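You operate a simulated robot arm through the tools that you are given. There is no shell and no other tool. Be economical: measure what you need, move in short steps, check, and stop when the job is done.

Carry out the task below with a simulated robot arm. There is one attempt and no reset: what you move stays moved.

TASK
Slide the strainer along the open top of the cabinet table until it stands next to the orange tin.
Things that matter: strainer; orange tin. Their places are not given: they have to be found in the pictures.

It is judged by the outcome, as a careful person would: the job done as asked, and still so three seconds after it is handed in. It fails if anything else is knocked over, pushed out of place, dropped, spilled or broken.

THE ROBOT
A 7-joint arm with a two-finger parallel gripper, fixed in place. Base frame: the origin is at the foot of the arm, x ahead of it, y to its left, z up; the work surface is at about z = 0. Lengths are in cm, angles in degrees, forces in N, time in s.
With the tool pointing down near the work surface it reaches from about 24 to 62 cm from the base axis. Its first joint turns from -66.0 to 66.0 degrees. Payload 2.6 kg.
Tool frame: the origin (TCP) lies between the finger pads and is the grasp point; the fingertips stand 3 cm ahead of it; z points along the fingers, y is the line along which they close. The gripper opens to 9.4 cm. The fingers are 2.8 cm wide and 1 cm thick; the gripper's body (5 by 9.6 cm) begins 5.5 cm behind the TCP.
Orientation is that of the tool frame in the base frame, as [roll, pitch, yaw] about the fixed x, y, z axes, in that order (R = Rz(yaw) Ry(pitch) Rx(roll)). With the fingers straight down and closing along the base's y, the tool's x points along the base's -x, its y along +y and its z along -z.

THE INTERFACE
- The arm moves only by the tool jog_arm. Its argument "steps" is a list of rows, each an object (a shift or turn left out is 0, a gripper value left out holds the last) with "fingers": the finger opening in m, from 0 to 0.094; "offset": the shift along the tool's x, y, z in m, a list of three; "rotation": the turn, a rotation vector about the tool's x, y, z in degrees, a list of three. In form: [{"fingers": fingers, "offset": [x, y, z], "rotation": [rx, ry, rz]}, ...]. A call has 1 to 8 rows; each row shifts and turns the commanded pose from where the row before left it, along the tool's axes as they then stand. A row lasts 0.2 s, in which the tool goes at most 5 cm and 8.6 degrees; a call with a longer step from one row to the next is refused whole, and so is a gripper value outside its range. A pose out of reach is approached as far as the arm can. The call stops where the force on the tool passes 40 N (or 10 N more than at its start, if that is more) or the arm is blocked; 0.2 s more then pass. The fingers move at their own pace (about 7.2 cm/s each) and stop on an object; they squeeze with about 41 N. The grip force told is the motor's: it shows also when the fingers shut on nothing. Time passes only in rows, and 0.2 s behind the last, so rows that do not move let the fingers close. It gives the time, the measured TCP pose, the force on the tool (base axes), the opening and the grip force at its end, in the units of the frame above (readings bear some noise).
- Cameras (640 x 400 px; columns grow to the right, rows downward): "scene" is fixed at [4.78, 44.91, 54.97]; the picture's right is [-0.64, -0.77, 0.00], its down [-0.49, 0.41, -0.77] and it looks along [0.59, -0.49, -0.64] (base axes); focal length 311 px, centre (320, 200). "wrist" rides on the gripper at [-3.7, 0, -5.8] in the tool frame; the picture's right is [0.00, -1.00, 0.00], its down [0.97, 0.00, -0.24] and it looks along [0.24, 0.00, 0.97] (tool axes); focal length 218 px, centre (320, 200).
- capture(camera): a new picture of that camera. No time passes.
- pixel_to_xyz(camera, pixels): for up to 12 pixels [column, row] of the newest picture of that camera ("zoom" is the newest enlarged one), the place [x, y, z] in the base frame of the surface seen there, good to about 0.2 cm, but the place of the scene camera against the robot may be out by one fixed shift of up to 1.2 cm in any direction. No time passes.
- enlarge(camera, box): a new picture of the part [left, top, right, bottom] of that camera's present view, enlarged. No time passes.
- close_job(): hands the job in; it is judged then, once.

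Work in short steps. Measure before you move; look again where a grasp or a placing could have gone wrong, and mend it. You have 60 turns and 22 pictures in all, the two below and enlarged ones among them. Open the gripper and draw the arm clear of the work before you hand the job in, unless the task says otherwise; then end with one line.

The tools are called after "Request:" as name(argument=value, ...) on one line, values as JSON. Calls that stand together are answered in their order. jog_arm: Moves the arm, as the interface text tells. Its arguments: {"type":"object","properties":{"steps":{"type":"array","items":{"type":"object","properties":{"fingers":{"type":"number"},"offset":{"type":"array","items":{"type":"number"}},"rotation":{"type":"array","items":{"type":"number"}}}}}},"required":["steps"]} The other tools are called the same way: capture (camera) takes a picture; pixel_to_xyz (camera, pixels) gives the place of the surface under pixels of a picture; enlarge (camera, box) takes an enlarged picture of a part of a camera's view; close_job () hands the job in.

At the start:

```text
time: 0.0
tcp_pos: [41.55, 5.46, 26.83]
tool_rot: [180.0, -0.1, 180.0]
contact_force: [0.5, 0.5, -0.1]
grip_width: 9.38
gripper_force: 0.0
```

scene: 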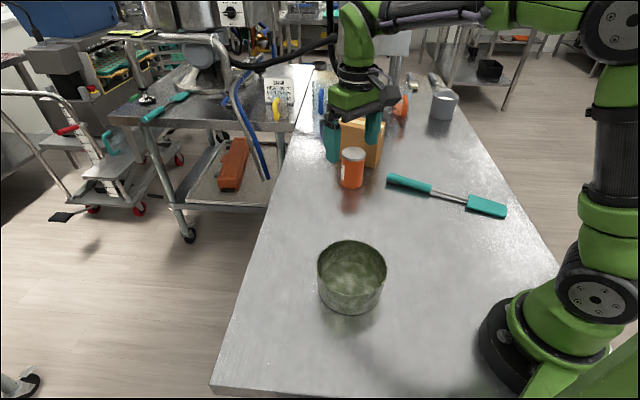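
wrist: 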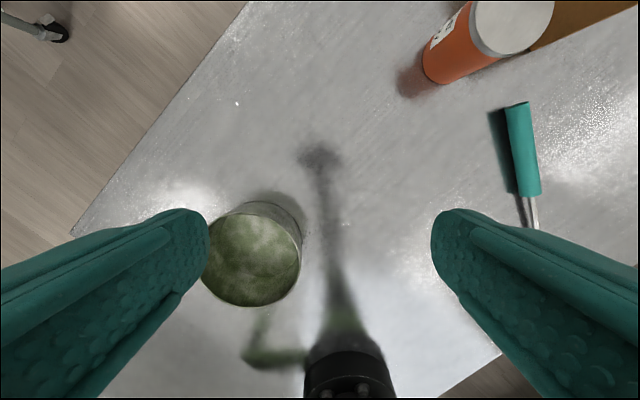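

The strainer looks like the round sieve at scene (351,277) and the orange tin is at (352,168). I'll measure both, along with their neighbours.

Request:
pixel_to_xyz(camera="scene", pixels=[[318, 262], [386, 266], [350, 241], [350, 286], [350, 314], [350, 265], [352, 152], [352, 186], [342, 175], [363, 175], [390, 178], [375, 150]])

Request:
pixel_to_xyz(camera="wrist", pixels=[[252, 255], [300, 240], [255, 203], [207, 270], [250, 306], [515, 25], [440, 75], [475, 78], [520, 105], [555, 22], [100, 210], [440, 395]])

Request:
enlarge(camera="scene", box=[270, 60, 530, 330])

```text
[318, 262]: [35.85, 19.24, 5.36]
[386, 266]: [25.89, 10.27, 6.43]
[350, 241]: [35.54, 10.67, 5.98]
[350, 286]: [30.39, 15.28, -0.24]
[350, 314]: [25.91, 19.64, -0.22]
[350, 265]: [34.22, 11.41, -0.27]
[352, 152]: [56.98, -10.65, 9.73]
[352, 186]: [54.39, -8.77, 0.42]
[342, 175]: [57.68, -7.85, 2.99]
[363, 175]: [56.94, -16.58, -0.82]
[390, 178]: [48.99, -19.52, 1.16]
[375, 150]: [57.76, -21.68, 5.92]
```

```text
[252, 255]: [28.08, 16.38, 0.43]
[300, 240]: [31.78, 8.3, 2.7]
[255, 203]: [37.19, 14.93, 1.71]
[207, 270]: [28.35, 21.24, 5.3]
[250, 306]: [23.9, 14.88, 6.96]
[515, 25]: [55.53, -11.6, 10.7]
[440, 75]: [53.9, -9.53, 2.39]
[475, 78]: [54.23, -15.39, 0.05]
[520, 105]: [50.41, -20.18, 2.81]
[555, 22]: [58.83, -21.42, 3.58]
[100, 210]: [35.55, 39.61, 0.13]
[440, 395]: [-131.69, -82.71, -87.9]
```

```text
1.48 times, centred on (400, 195) of scene
```

zoom: 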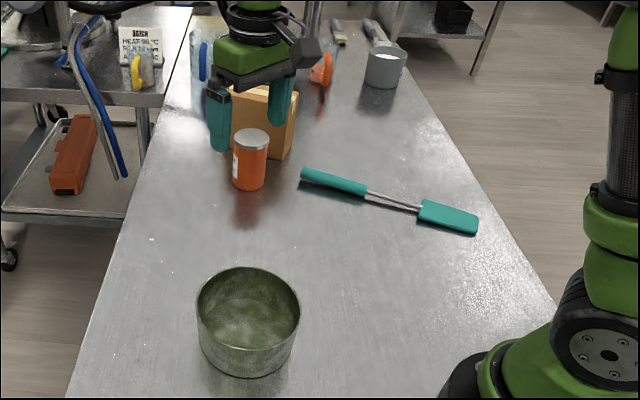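

The sieve-like pot is about 12.5 cm across and 7 cm high, centred near (30.5, 14.8). I want to be sure it's the strainer and not the grey cup with a handle at the far end, so I'll enlarge both.

Request:
enlarge(camera="scene", box=[380, 60, 480, 125])

Request:
pixel_to_xyz(camera="zoom", pixels=[[400, 250], [400, 330], [340, 100], [120, 300]])

Request:
enlarge(camera="scene", box=[290, 230, 420, 320])

Request:
pixel_to_xyz(camera="wrist", pixels=[[204, 250], [206, 285], [230, 304], [275, 300], [298, 275], [302, 255], [285, 210], [225, 212], [240, 206], [285, 292], [470, 80], [450, 20]])

```text
6.15 times, centred on (430, 92) of scene
```

zoom: 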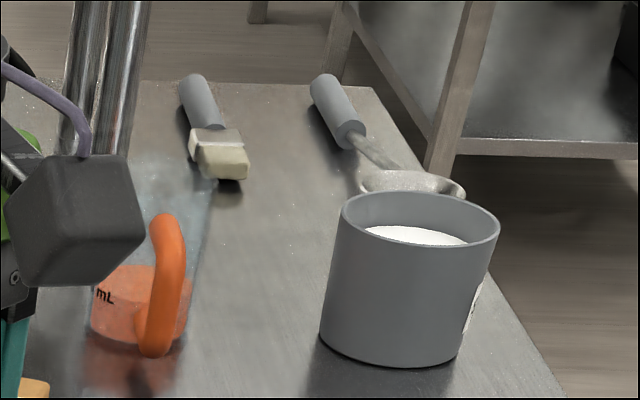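

```text
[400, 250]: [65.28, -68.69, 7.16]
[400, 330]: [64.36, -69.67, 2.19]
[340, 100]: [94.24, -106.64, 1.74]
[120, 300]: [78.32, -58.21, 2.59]
```

```text
4.44 times, centred on (355, 275) of scene
```

zoom: 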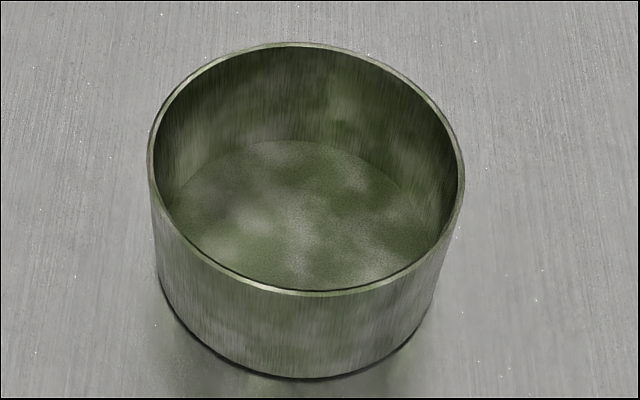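

```text
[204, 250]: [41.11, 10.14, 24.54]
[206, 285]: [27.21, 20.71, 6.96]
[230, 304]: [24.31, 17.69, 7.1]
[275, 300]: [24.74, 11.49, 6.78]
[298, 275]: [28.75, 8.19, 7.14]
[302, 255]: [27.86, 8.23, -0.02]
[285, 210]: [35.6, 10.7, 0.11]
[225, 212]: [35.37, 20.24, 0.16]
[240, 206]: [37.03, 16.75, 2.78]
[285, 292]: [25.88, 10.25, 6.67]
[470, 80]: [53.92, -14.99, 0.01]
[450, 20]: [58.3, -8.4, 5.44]
```

The pot is the strainer: rim centre about (30.3, 14.8), R≈6.5, z≈7. The far cup is out of reach. I'll pinch the +y wall near (30.3, 21) with the current orientation, so first I go above it.

Request:
jog_arm(steps=[{"fingers": 0.094, "offset": [0.0225, 0.031, 0]}, {"offset": [0.0225, 0.031, 0]}, {"offset": [0.0225, 0.031, 0]}, {"offset": [0.0225, 0.031, 0]}, {"offset": [0.0225, 0.031, 0.02]}, {"offset": [0, 0, 0.04]}, {"offset": [0, 0, 0.04]}, {}])

Request:
capture(camera="wrist")

```text
time: 1.8
tcp_pos: [30.24, 20.77, 16.82]
tool_rot: [180.0, 0.1, -180.0]
contact_force: [0.1, -1.0, 0.2]
grip_width: 9.38
gripper_force: 0.1
```

```text
16 pictures are left
```

wrist: 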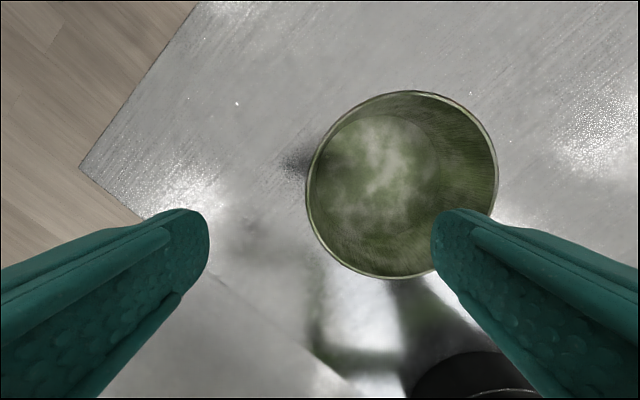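

The full rim is now visible, from about (306,190) to (497,165). I'll measure points on it.

Request:
pixel_to_xyz(camera="wrist", pixels=[[307, 190], [315, 155], [400, 92], [460, 105], [495, 165], [390, 278], [340, 258], [375, 185], [320, 225], [497, 185], [250, 300], [400, 330]])

```text
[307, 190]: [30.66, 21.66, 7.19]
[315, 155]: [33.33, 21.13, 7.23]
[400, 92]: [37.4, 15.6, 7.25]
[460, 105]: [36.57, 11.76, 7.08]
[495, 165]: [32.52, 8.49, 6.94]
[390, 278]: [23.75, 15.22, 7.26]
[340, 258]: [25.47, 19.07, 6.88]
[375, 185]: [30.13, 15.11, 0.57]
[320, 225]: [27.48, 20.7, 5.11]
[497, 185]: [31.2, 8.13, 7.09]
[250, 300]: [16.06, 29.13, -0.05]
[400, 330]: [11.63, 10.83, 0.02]
```

The rim fits centre (30.6, 14.9) with R≈6.75, so the +y wall is at y≈21.5. I'll shift slightly and lower to z=5, astride the wall, without closing yet.

Request:
jog_arm(steps=[{"offset": [-0.003, 0.007, 0.03]}, {"offset": [0, 0, 0.03]}, {"offset": [0, 0, 0.03]}, {"offset": [0, 0, 0.018]}, {"offset": [0, 0, 0.01]}, {}])

Request:
capture(camera="scene")

```text
time: 3.2
tcp_pos: [30.68, 21.52, 4.95]
tool_rot: [-179.9, 0.0, -180.0]
contact_force: [-0.4, 0.8, -0.5]
grip_width: 9.42
gripper_force: 0.0
```

```text
15 pictures are left
```

scene: 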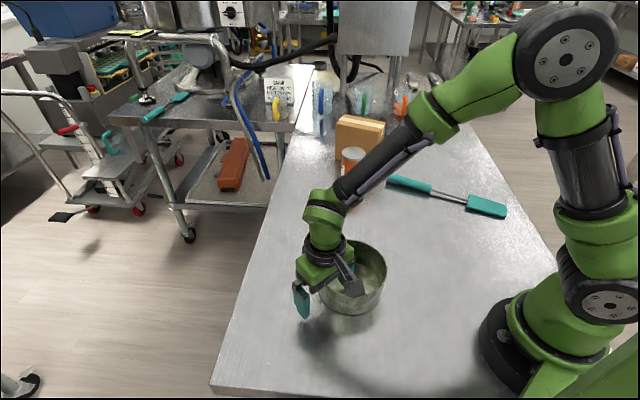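

The fingers straddle the wall, so I close on it.

Request:
jog_arm(steps=[{"fingers": 0.04}, {"fingers": 0.02}, {"fingers": 0.0}, {}, {}, {}])

Request:
capture(camera="wrist")

```text
time: 4.6
tcp_pos: [30.67, 21.56, 5.06]
tool_rot: [179.9, 0.1, -180.0]
contact_force: [0.8, -0.2, 8.1]
grip_width: 1.06
gripper_force: 41.3
```

```text
14 pictures are left
```

wrist: 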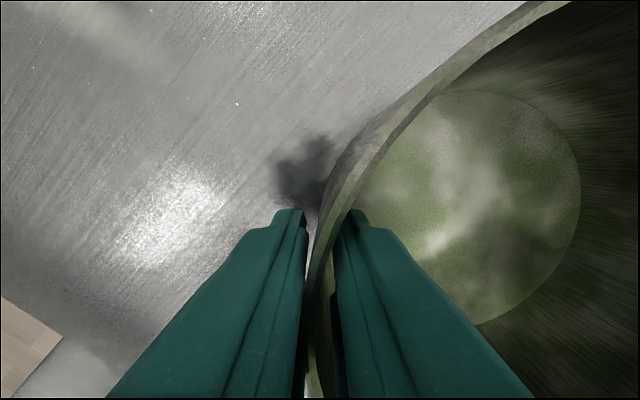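

The wall is held (opening 1.06 cm, force 41 N). I'll slide part of the way, about (12, -12) cm, at constant height.

Request:
jog_arm(steps=[{"offset": [-0.008, -0.008, 0]}, {"offset": [-0.015, -0.015, 0]}, {"offset": [-0.018, -0.018, 0]}, {"offset": [-0.018, -0.018, 0]}, {"offset": [-0.018, -0.018, 0]}, {"offset": [-0.018, -0.018, 0]}, {"offset": [-0.015, -0.015, 0]}, {"offset": [-0.01, -0.01, 0]}])

Request:
capture(camera="scene")

Request:
capture(camera="wrist")

```text
time: 6.4
tcp_pos: [42.71, 9.55, 4.97]
tool_rot: [-180.0, 0.0, -179.9]
contact_force: [-5.0, 3.4, 13.4]
grip_width: 1.09
gripper_force: 40.9
```

```text
13 pictures are left
```

scene: 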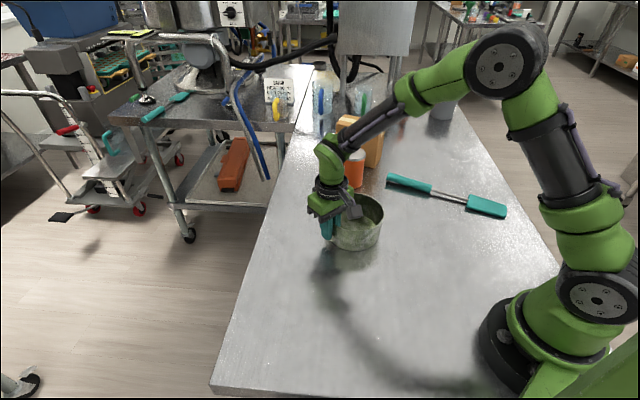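

```text
12 pictures are left
```

wrist: 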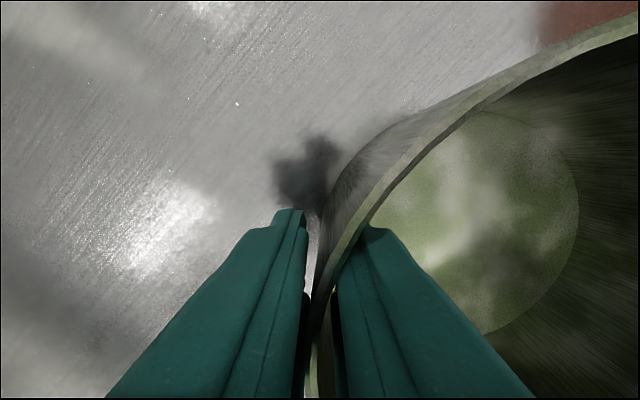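

It slides well, with a slight yaw in the grip. I'll zoom in on the gap and measure the strainer and the tin.

Request:
enlarge(camera="scene", box=[290, 110, 440, 265])

Request:
pixel_to_xyz(camera="wrist", pixels=[[560, 20], [620, 10], [550, 30], [600, 42], [500, 90], [400, 170], [350, 240], [635, 28]])

Request:
pixel_to_xyz(camera="scene", pixels=[[380, 213], [382, 220], [370, 197], [375, 203], [358, 180], [355, 186], [362, 175], [357, 154], [357, 249]])

```text
2.58 times, centred on (365, 188) of scene
```

zoom: 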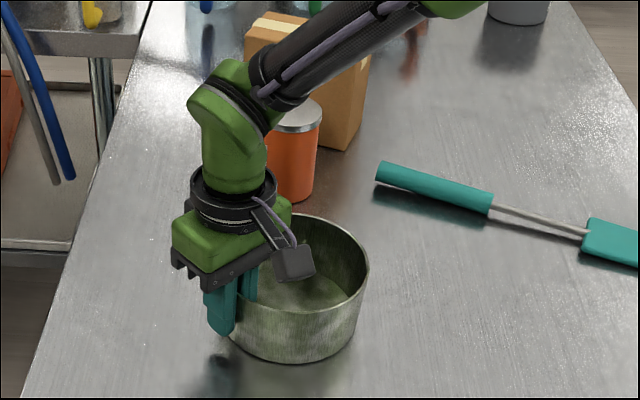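

```text
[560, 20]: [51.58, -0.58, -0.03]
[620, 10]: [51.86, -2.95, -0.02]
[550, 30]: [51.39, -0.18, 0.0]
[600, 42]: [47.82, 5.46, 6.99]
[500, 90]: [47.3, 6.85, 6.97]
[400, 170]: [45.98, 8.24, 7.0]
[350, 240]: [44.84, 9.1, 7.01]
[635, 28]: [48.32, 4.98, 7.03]
```

```text
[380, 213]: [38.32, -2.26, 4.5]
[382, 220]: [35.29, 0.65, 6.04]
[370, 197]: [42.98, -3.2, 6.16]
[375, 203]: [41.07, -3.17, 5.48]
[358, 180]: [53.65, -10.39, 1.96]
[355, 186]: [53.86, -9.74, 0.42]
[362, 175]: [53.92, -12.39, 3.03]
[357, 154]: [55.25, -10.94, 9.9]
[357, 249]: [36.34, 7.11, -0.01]
```

Strainer centre is about (41.8, 3.0) and the tin is about (56.4, -11.3) with r≈3.2, which leaves a gap of roughly 10.5 cm. I'll slide 8 cm toward the tin and check.

Request:
jog_arm(steps=[{"offset": [-0.007, -0.007, 0]}, {"offset": [-0.01, -0.01, 0]}, {"offset": [-0.01, -0.01, 0]}, {"offset": [-0.01, -0.01, 0]}, {"offset": [-0.01, -0.01, 0]}, {"offset": [-0.007, -0.006, 0]}, {"offset": [-0.003, -0.003, 0]}, {}])

Request:
enlarge(camera="scene", box=[290, 110, 440, 265])

Request:
capture(camera="wrist")

```text
time: 8.2
tcp_pos: [48.28, 3.95, 4.98]
tool_rot: [180.0, 0.0, -180.0]
contact_force: [-1.1, 1.6, 7.8]
grip_width: 1.07
gripper_force: 40.8
```

```text
2.58 times, centred on (365, 188) of scene
```

zoom: 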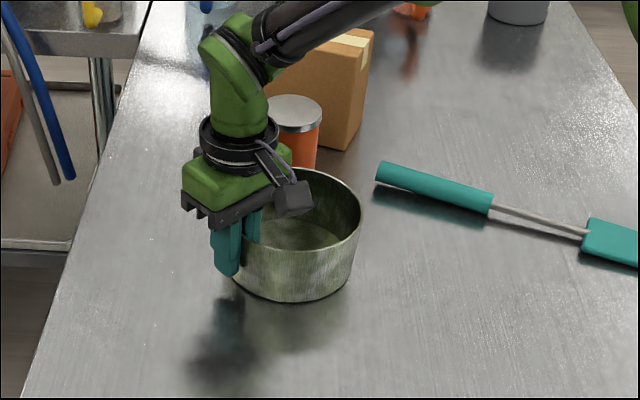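

```text
9 pictures are left
```

wrist: 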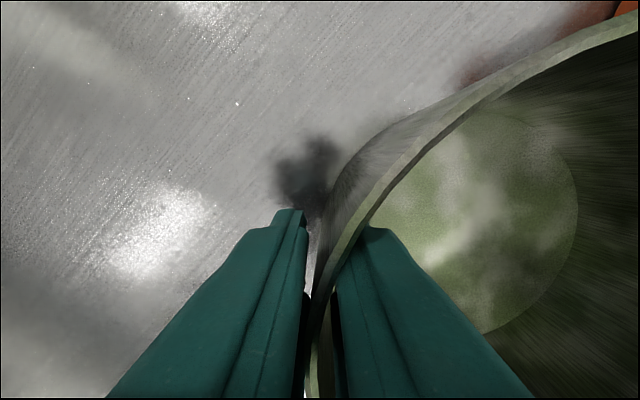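

The tin's edge now shows at wrist (630,5). I'll measure the remaining gap.

Request:
pixel_to_xyz(camera="wrist", pixels=[[632, 10], [618, 8], [610, 22], [625, 18], [637, 12], [628, 4], [600, 42], [637, 27]])

Request:
pixel_to_xyz(camera="zoom", pixels=[[310, 160], [300, 160], [295, 98], [320, 125], [335, 178], [358, 210], [318, 171], [290, 300]])

```text
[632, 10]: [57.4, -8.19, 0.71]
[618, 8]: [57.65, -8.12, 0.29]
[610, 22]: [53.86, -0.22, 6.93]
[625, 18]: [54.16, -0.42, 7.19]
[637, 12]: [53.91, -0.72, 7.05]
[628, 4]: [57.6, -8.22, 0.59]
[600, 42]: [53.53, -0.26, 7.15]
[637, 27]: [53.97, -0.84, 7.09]
```

```text
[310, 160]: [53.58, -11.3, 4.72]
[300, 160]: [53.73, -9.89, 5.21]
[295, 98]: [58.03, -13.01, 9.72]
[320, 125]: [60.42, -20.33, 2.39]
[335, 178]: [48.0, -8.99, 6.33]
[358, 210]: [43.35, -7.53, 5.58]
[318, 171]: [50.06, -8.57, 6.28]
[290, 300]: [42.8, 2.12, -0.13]
```

The gap is about 2.6 cm. I'll slide 1.6 cm more, which leaves roughly 1 cm, then open the fingers gently.

Request:
jog_arm(steps=[{"offset": [-0.004, -0.004, 0]}, {"offset": [-0.005, -0.005, 0]}, {"offset": [-0.003, -0.002, 0]}, {}])

Request:
enlarge(camera="scene", box=[290, 110, 440, 265])

Request:
pixel_to_xyz(camera="zoom", pixels=[[310, 150], [303, 150], [295, 98], [325, 165], [312, 161], [305, 160], [300, 159], [290, 288]])

```text
time: 9.2
tcp_pos: [49.59, 2.98, 5.08]
tool_rot: [-180.0, 0.0, 180.0]
contact_force: [-2.4, 2.4, 7.9]
grip_width: 1.06
gripper_force: 41.0
```

```text
2.58 times, centred on (365, 188) of scene
```

zoom: 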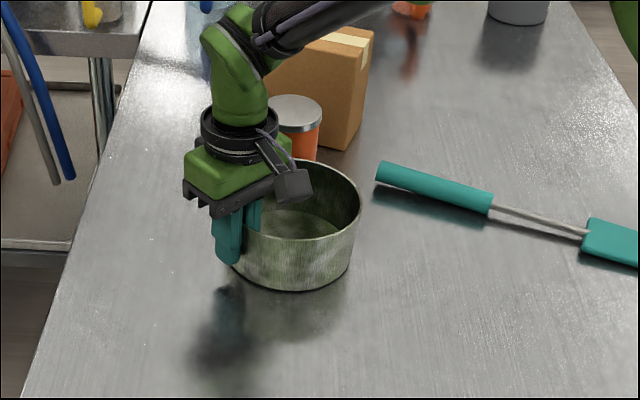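

```text
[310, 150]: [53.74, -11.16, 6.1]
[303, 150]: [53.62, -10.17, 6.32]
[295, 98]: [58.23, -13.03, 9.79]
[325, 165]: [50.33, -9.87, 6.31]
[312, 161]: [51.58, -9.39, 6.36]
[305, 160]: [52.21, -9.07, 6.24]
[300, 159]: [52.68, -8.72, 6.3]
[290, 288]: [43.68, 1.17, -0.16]
```

The rim-to-tin gap is about 1.3 cm and the tin hasn't moved. I'll open the fingers, then rise straight up.

Request:
jog_arm(steps=[{"fingers": 0.02}, {"fingers": 0.05}, {}, {"offset": [0, 0, -0.02]}, {"offset": [0, 0, -0.04]}, {"offset": [0, 0, -0.04]}, {"offset": [0, 0, -0.04]}, {"offset": [0, 0, -0.04]}])

Request:
jog_arm(steps=[{"offset": [0.03, 0.02, -0.02]}, {"offset": [0.04, 0.02, 0]}, {"offset": [0.04, 0.02, 0]}, {"offset": [0.04, 0.02, 0]}, {}])

Request:
capture(camera="scene")

Request:
capture(camera="wrist")

```text
time: 11.0
tcp_pos: [49.47, 2.77, 23.18]
tool_rot: [179.9, 0.0, -180.0]
contact_force: [-0.5, -1.5, 0.1]
grip_width: 5.0
gripper_force: 0.1
```

```text
time: 12.2
tcp_pos: [34.46, 10.84, 25.0]
tool_rot: [-180.0, 0.0, -180.0]
contact_force: [-0.3, 0.5, -0.5]
grip_width: 4.99
gripper_force: 0.0
```

```text
7 pictures are left
```

scene: 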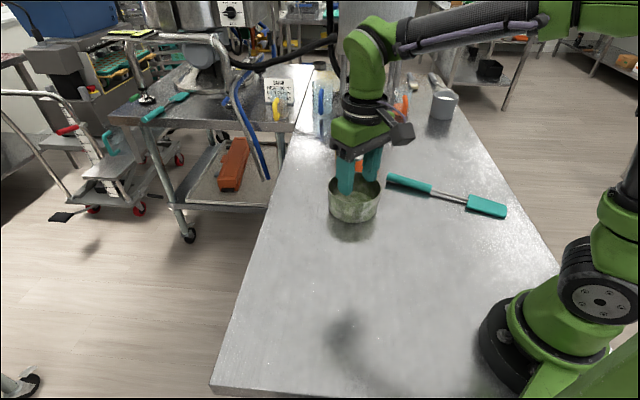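

```text
6 pictures are left
```

wrist: 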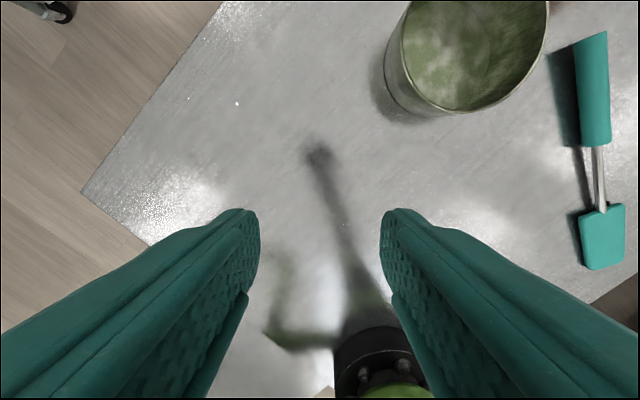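

The strainer stands flat, but the arm hides the gap. I'll swing the arm aside, high up, to verify.

Request:
jog_arm(steps=[{"offset": [0, -0.04, -0.02]}, {"offset": [0, -0.045, -0.01]}, {"offset": [0, -0.045, 0]}, {"offset": [0, -0.045, 0]}, {"offset": [0, -0.045, 0]}, {}])

Request:
enlarge(camera="scene", box=[290, 110, 440, 265])

Request:
capture(camera="wrist")

```text
time: 13.6
tcp_pos: [34.46, -11.2, 28.06]
tool_rot: [-179.9, 0.0, 179.9]
contact_force: [-0.5, -0.7, -0.6]
grip_width: 5.03
gripper_force: 0.1
```

```text
2.58 times, centred on (365, 188) of scene
```

zoom: 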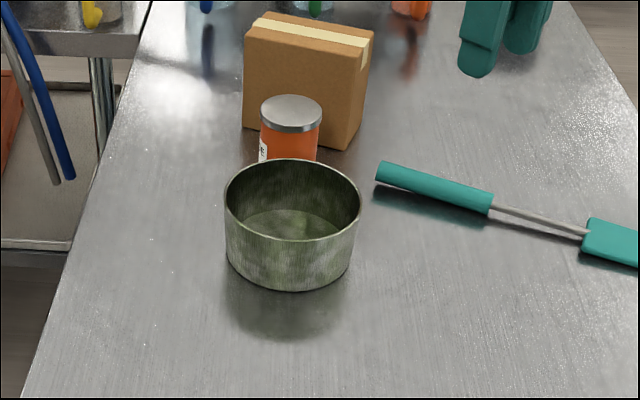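

```text
4 pictures are left
```

wrist: 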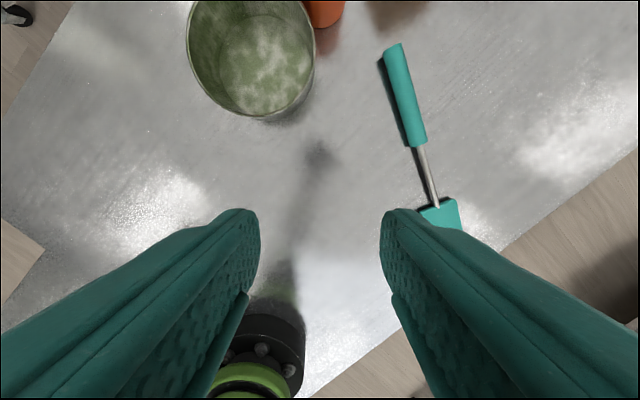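

The strainer stands upright about 1 cm from the tin. The tin, box and spatula haven't moved, and the arm is clear, so I'm handing the job in.

Request:
close_job()

```text
The job is handed in.
```

The strainer now stands upright next to the orange tin, with a gap of about 1 cm, and nothing else on the table was moved.
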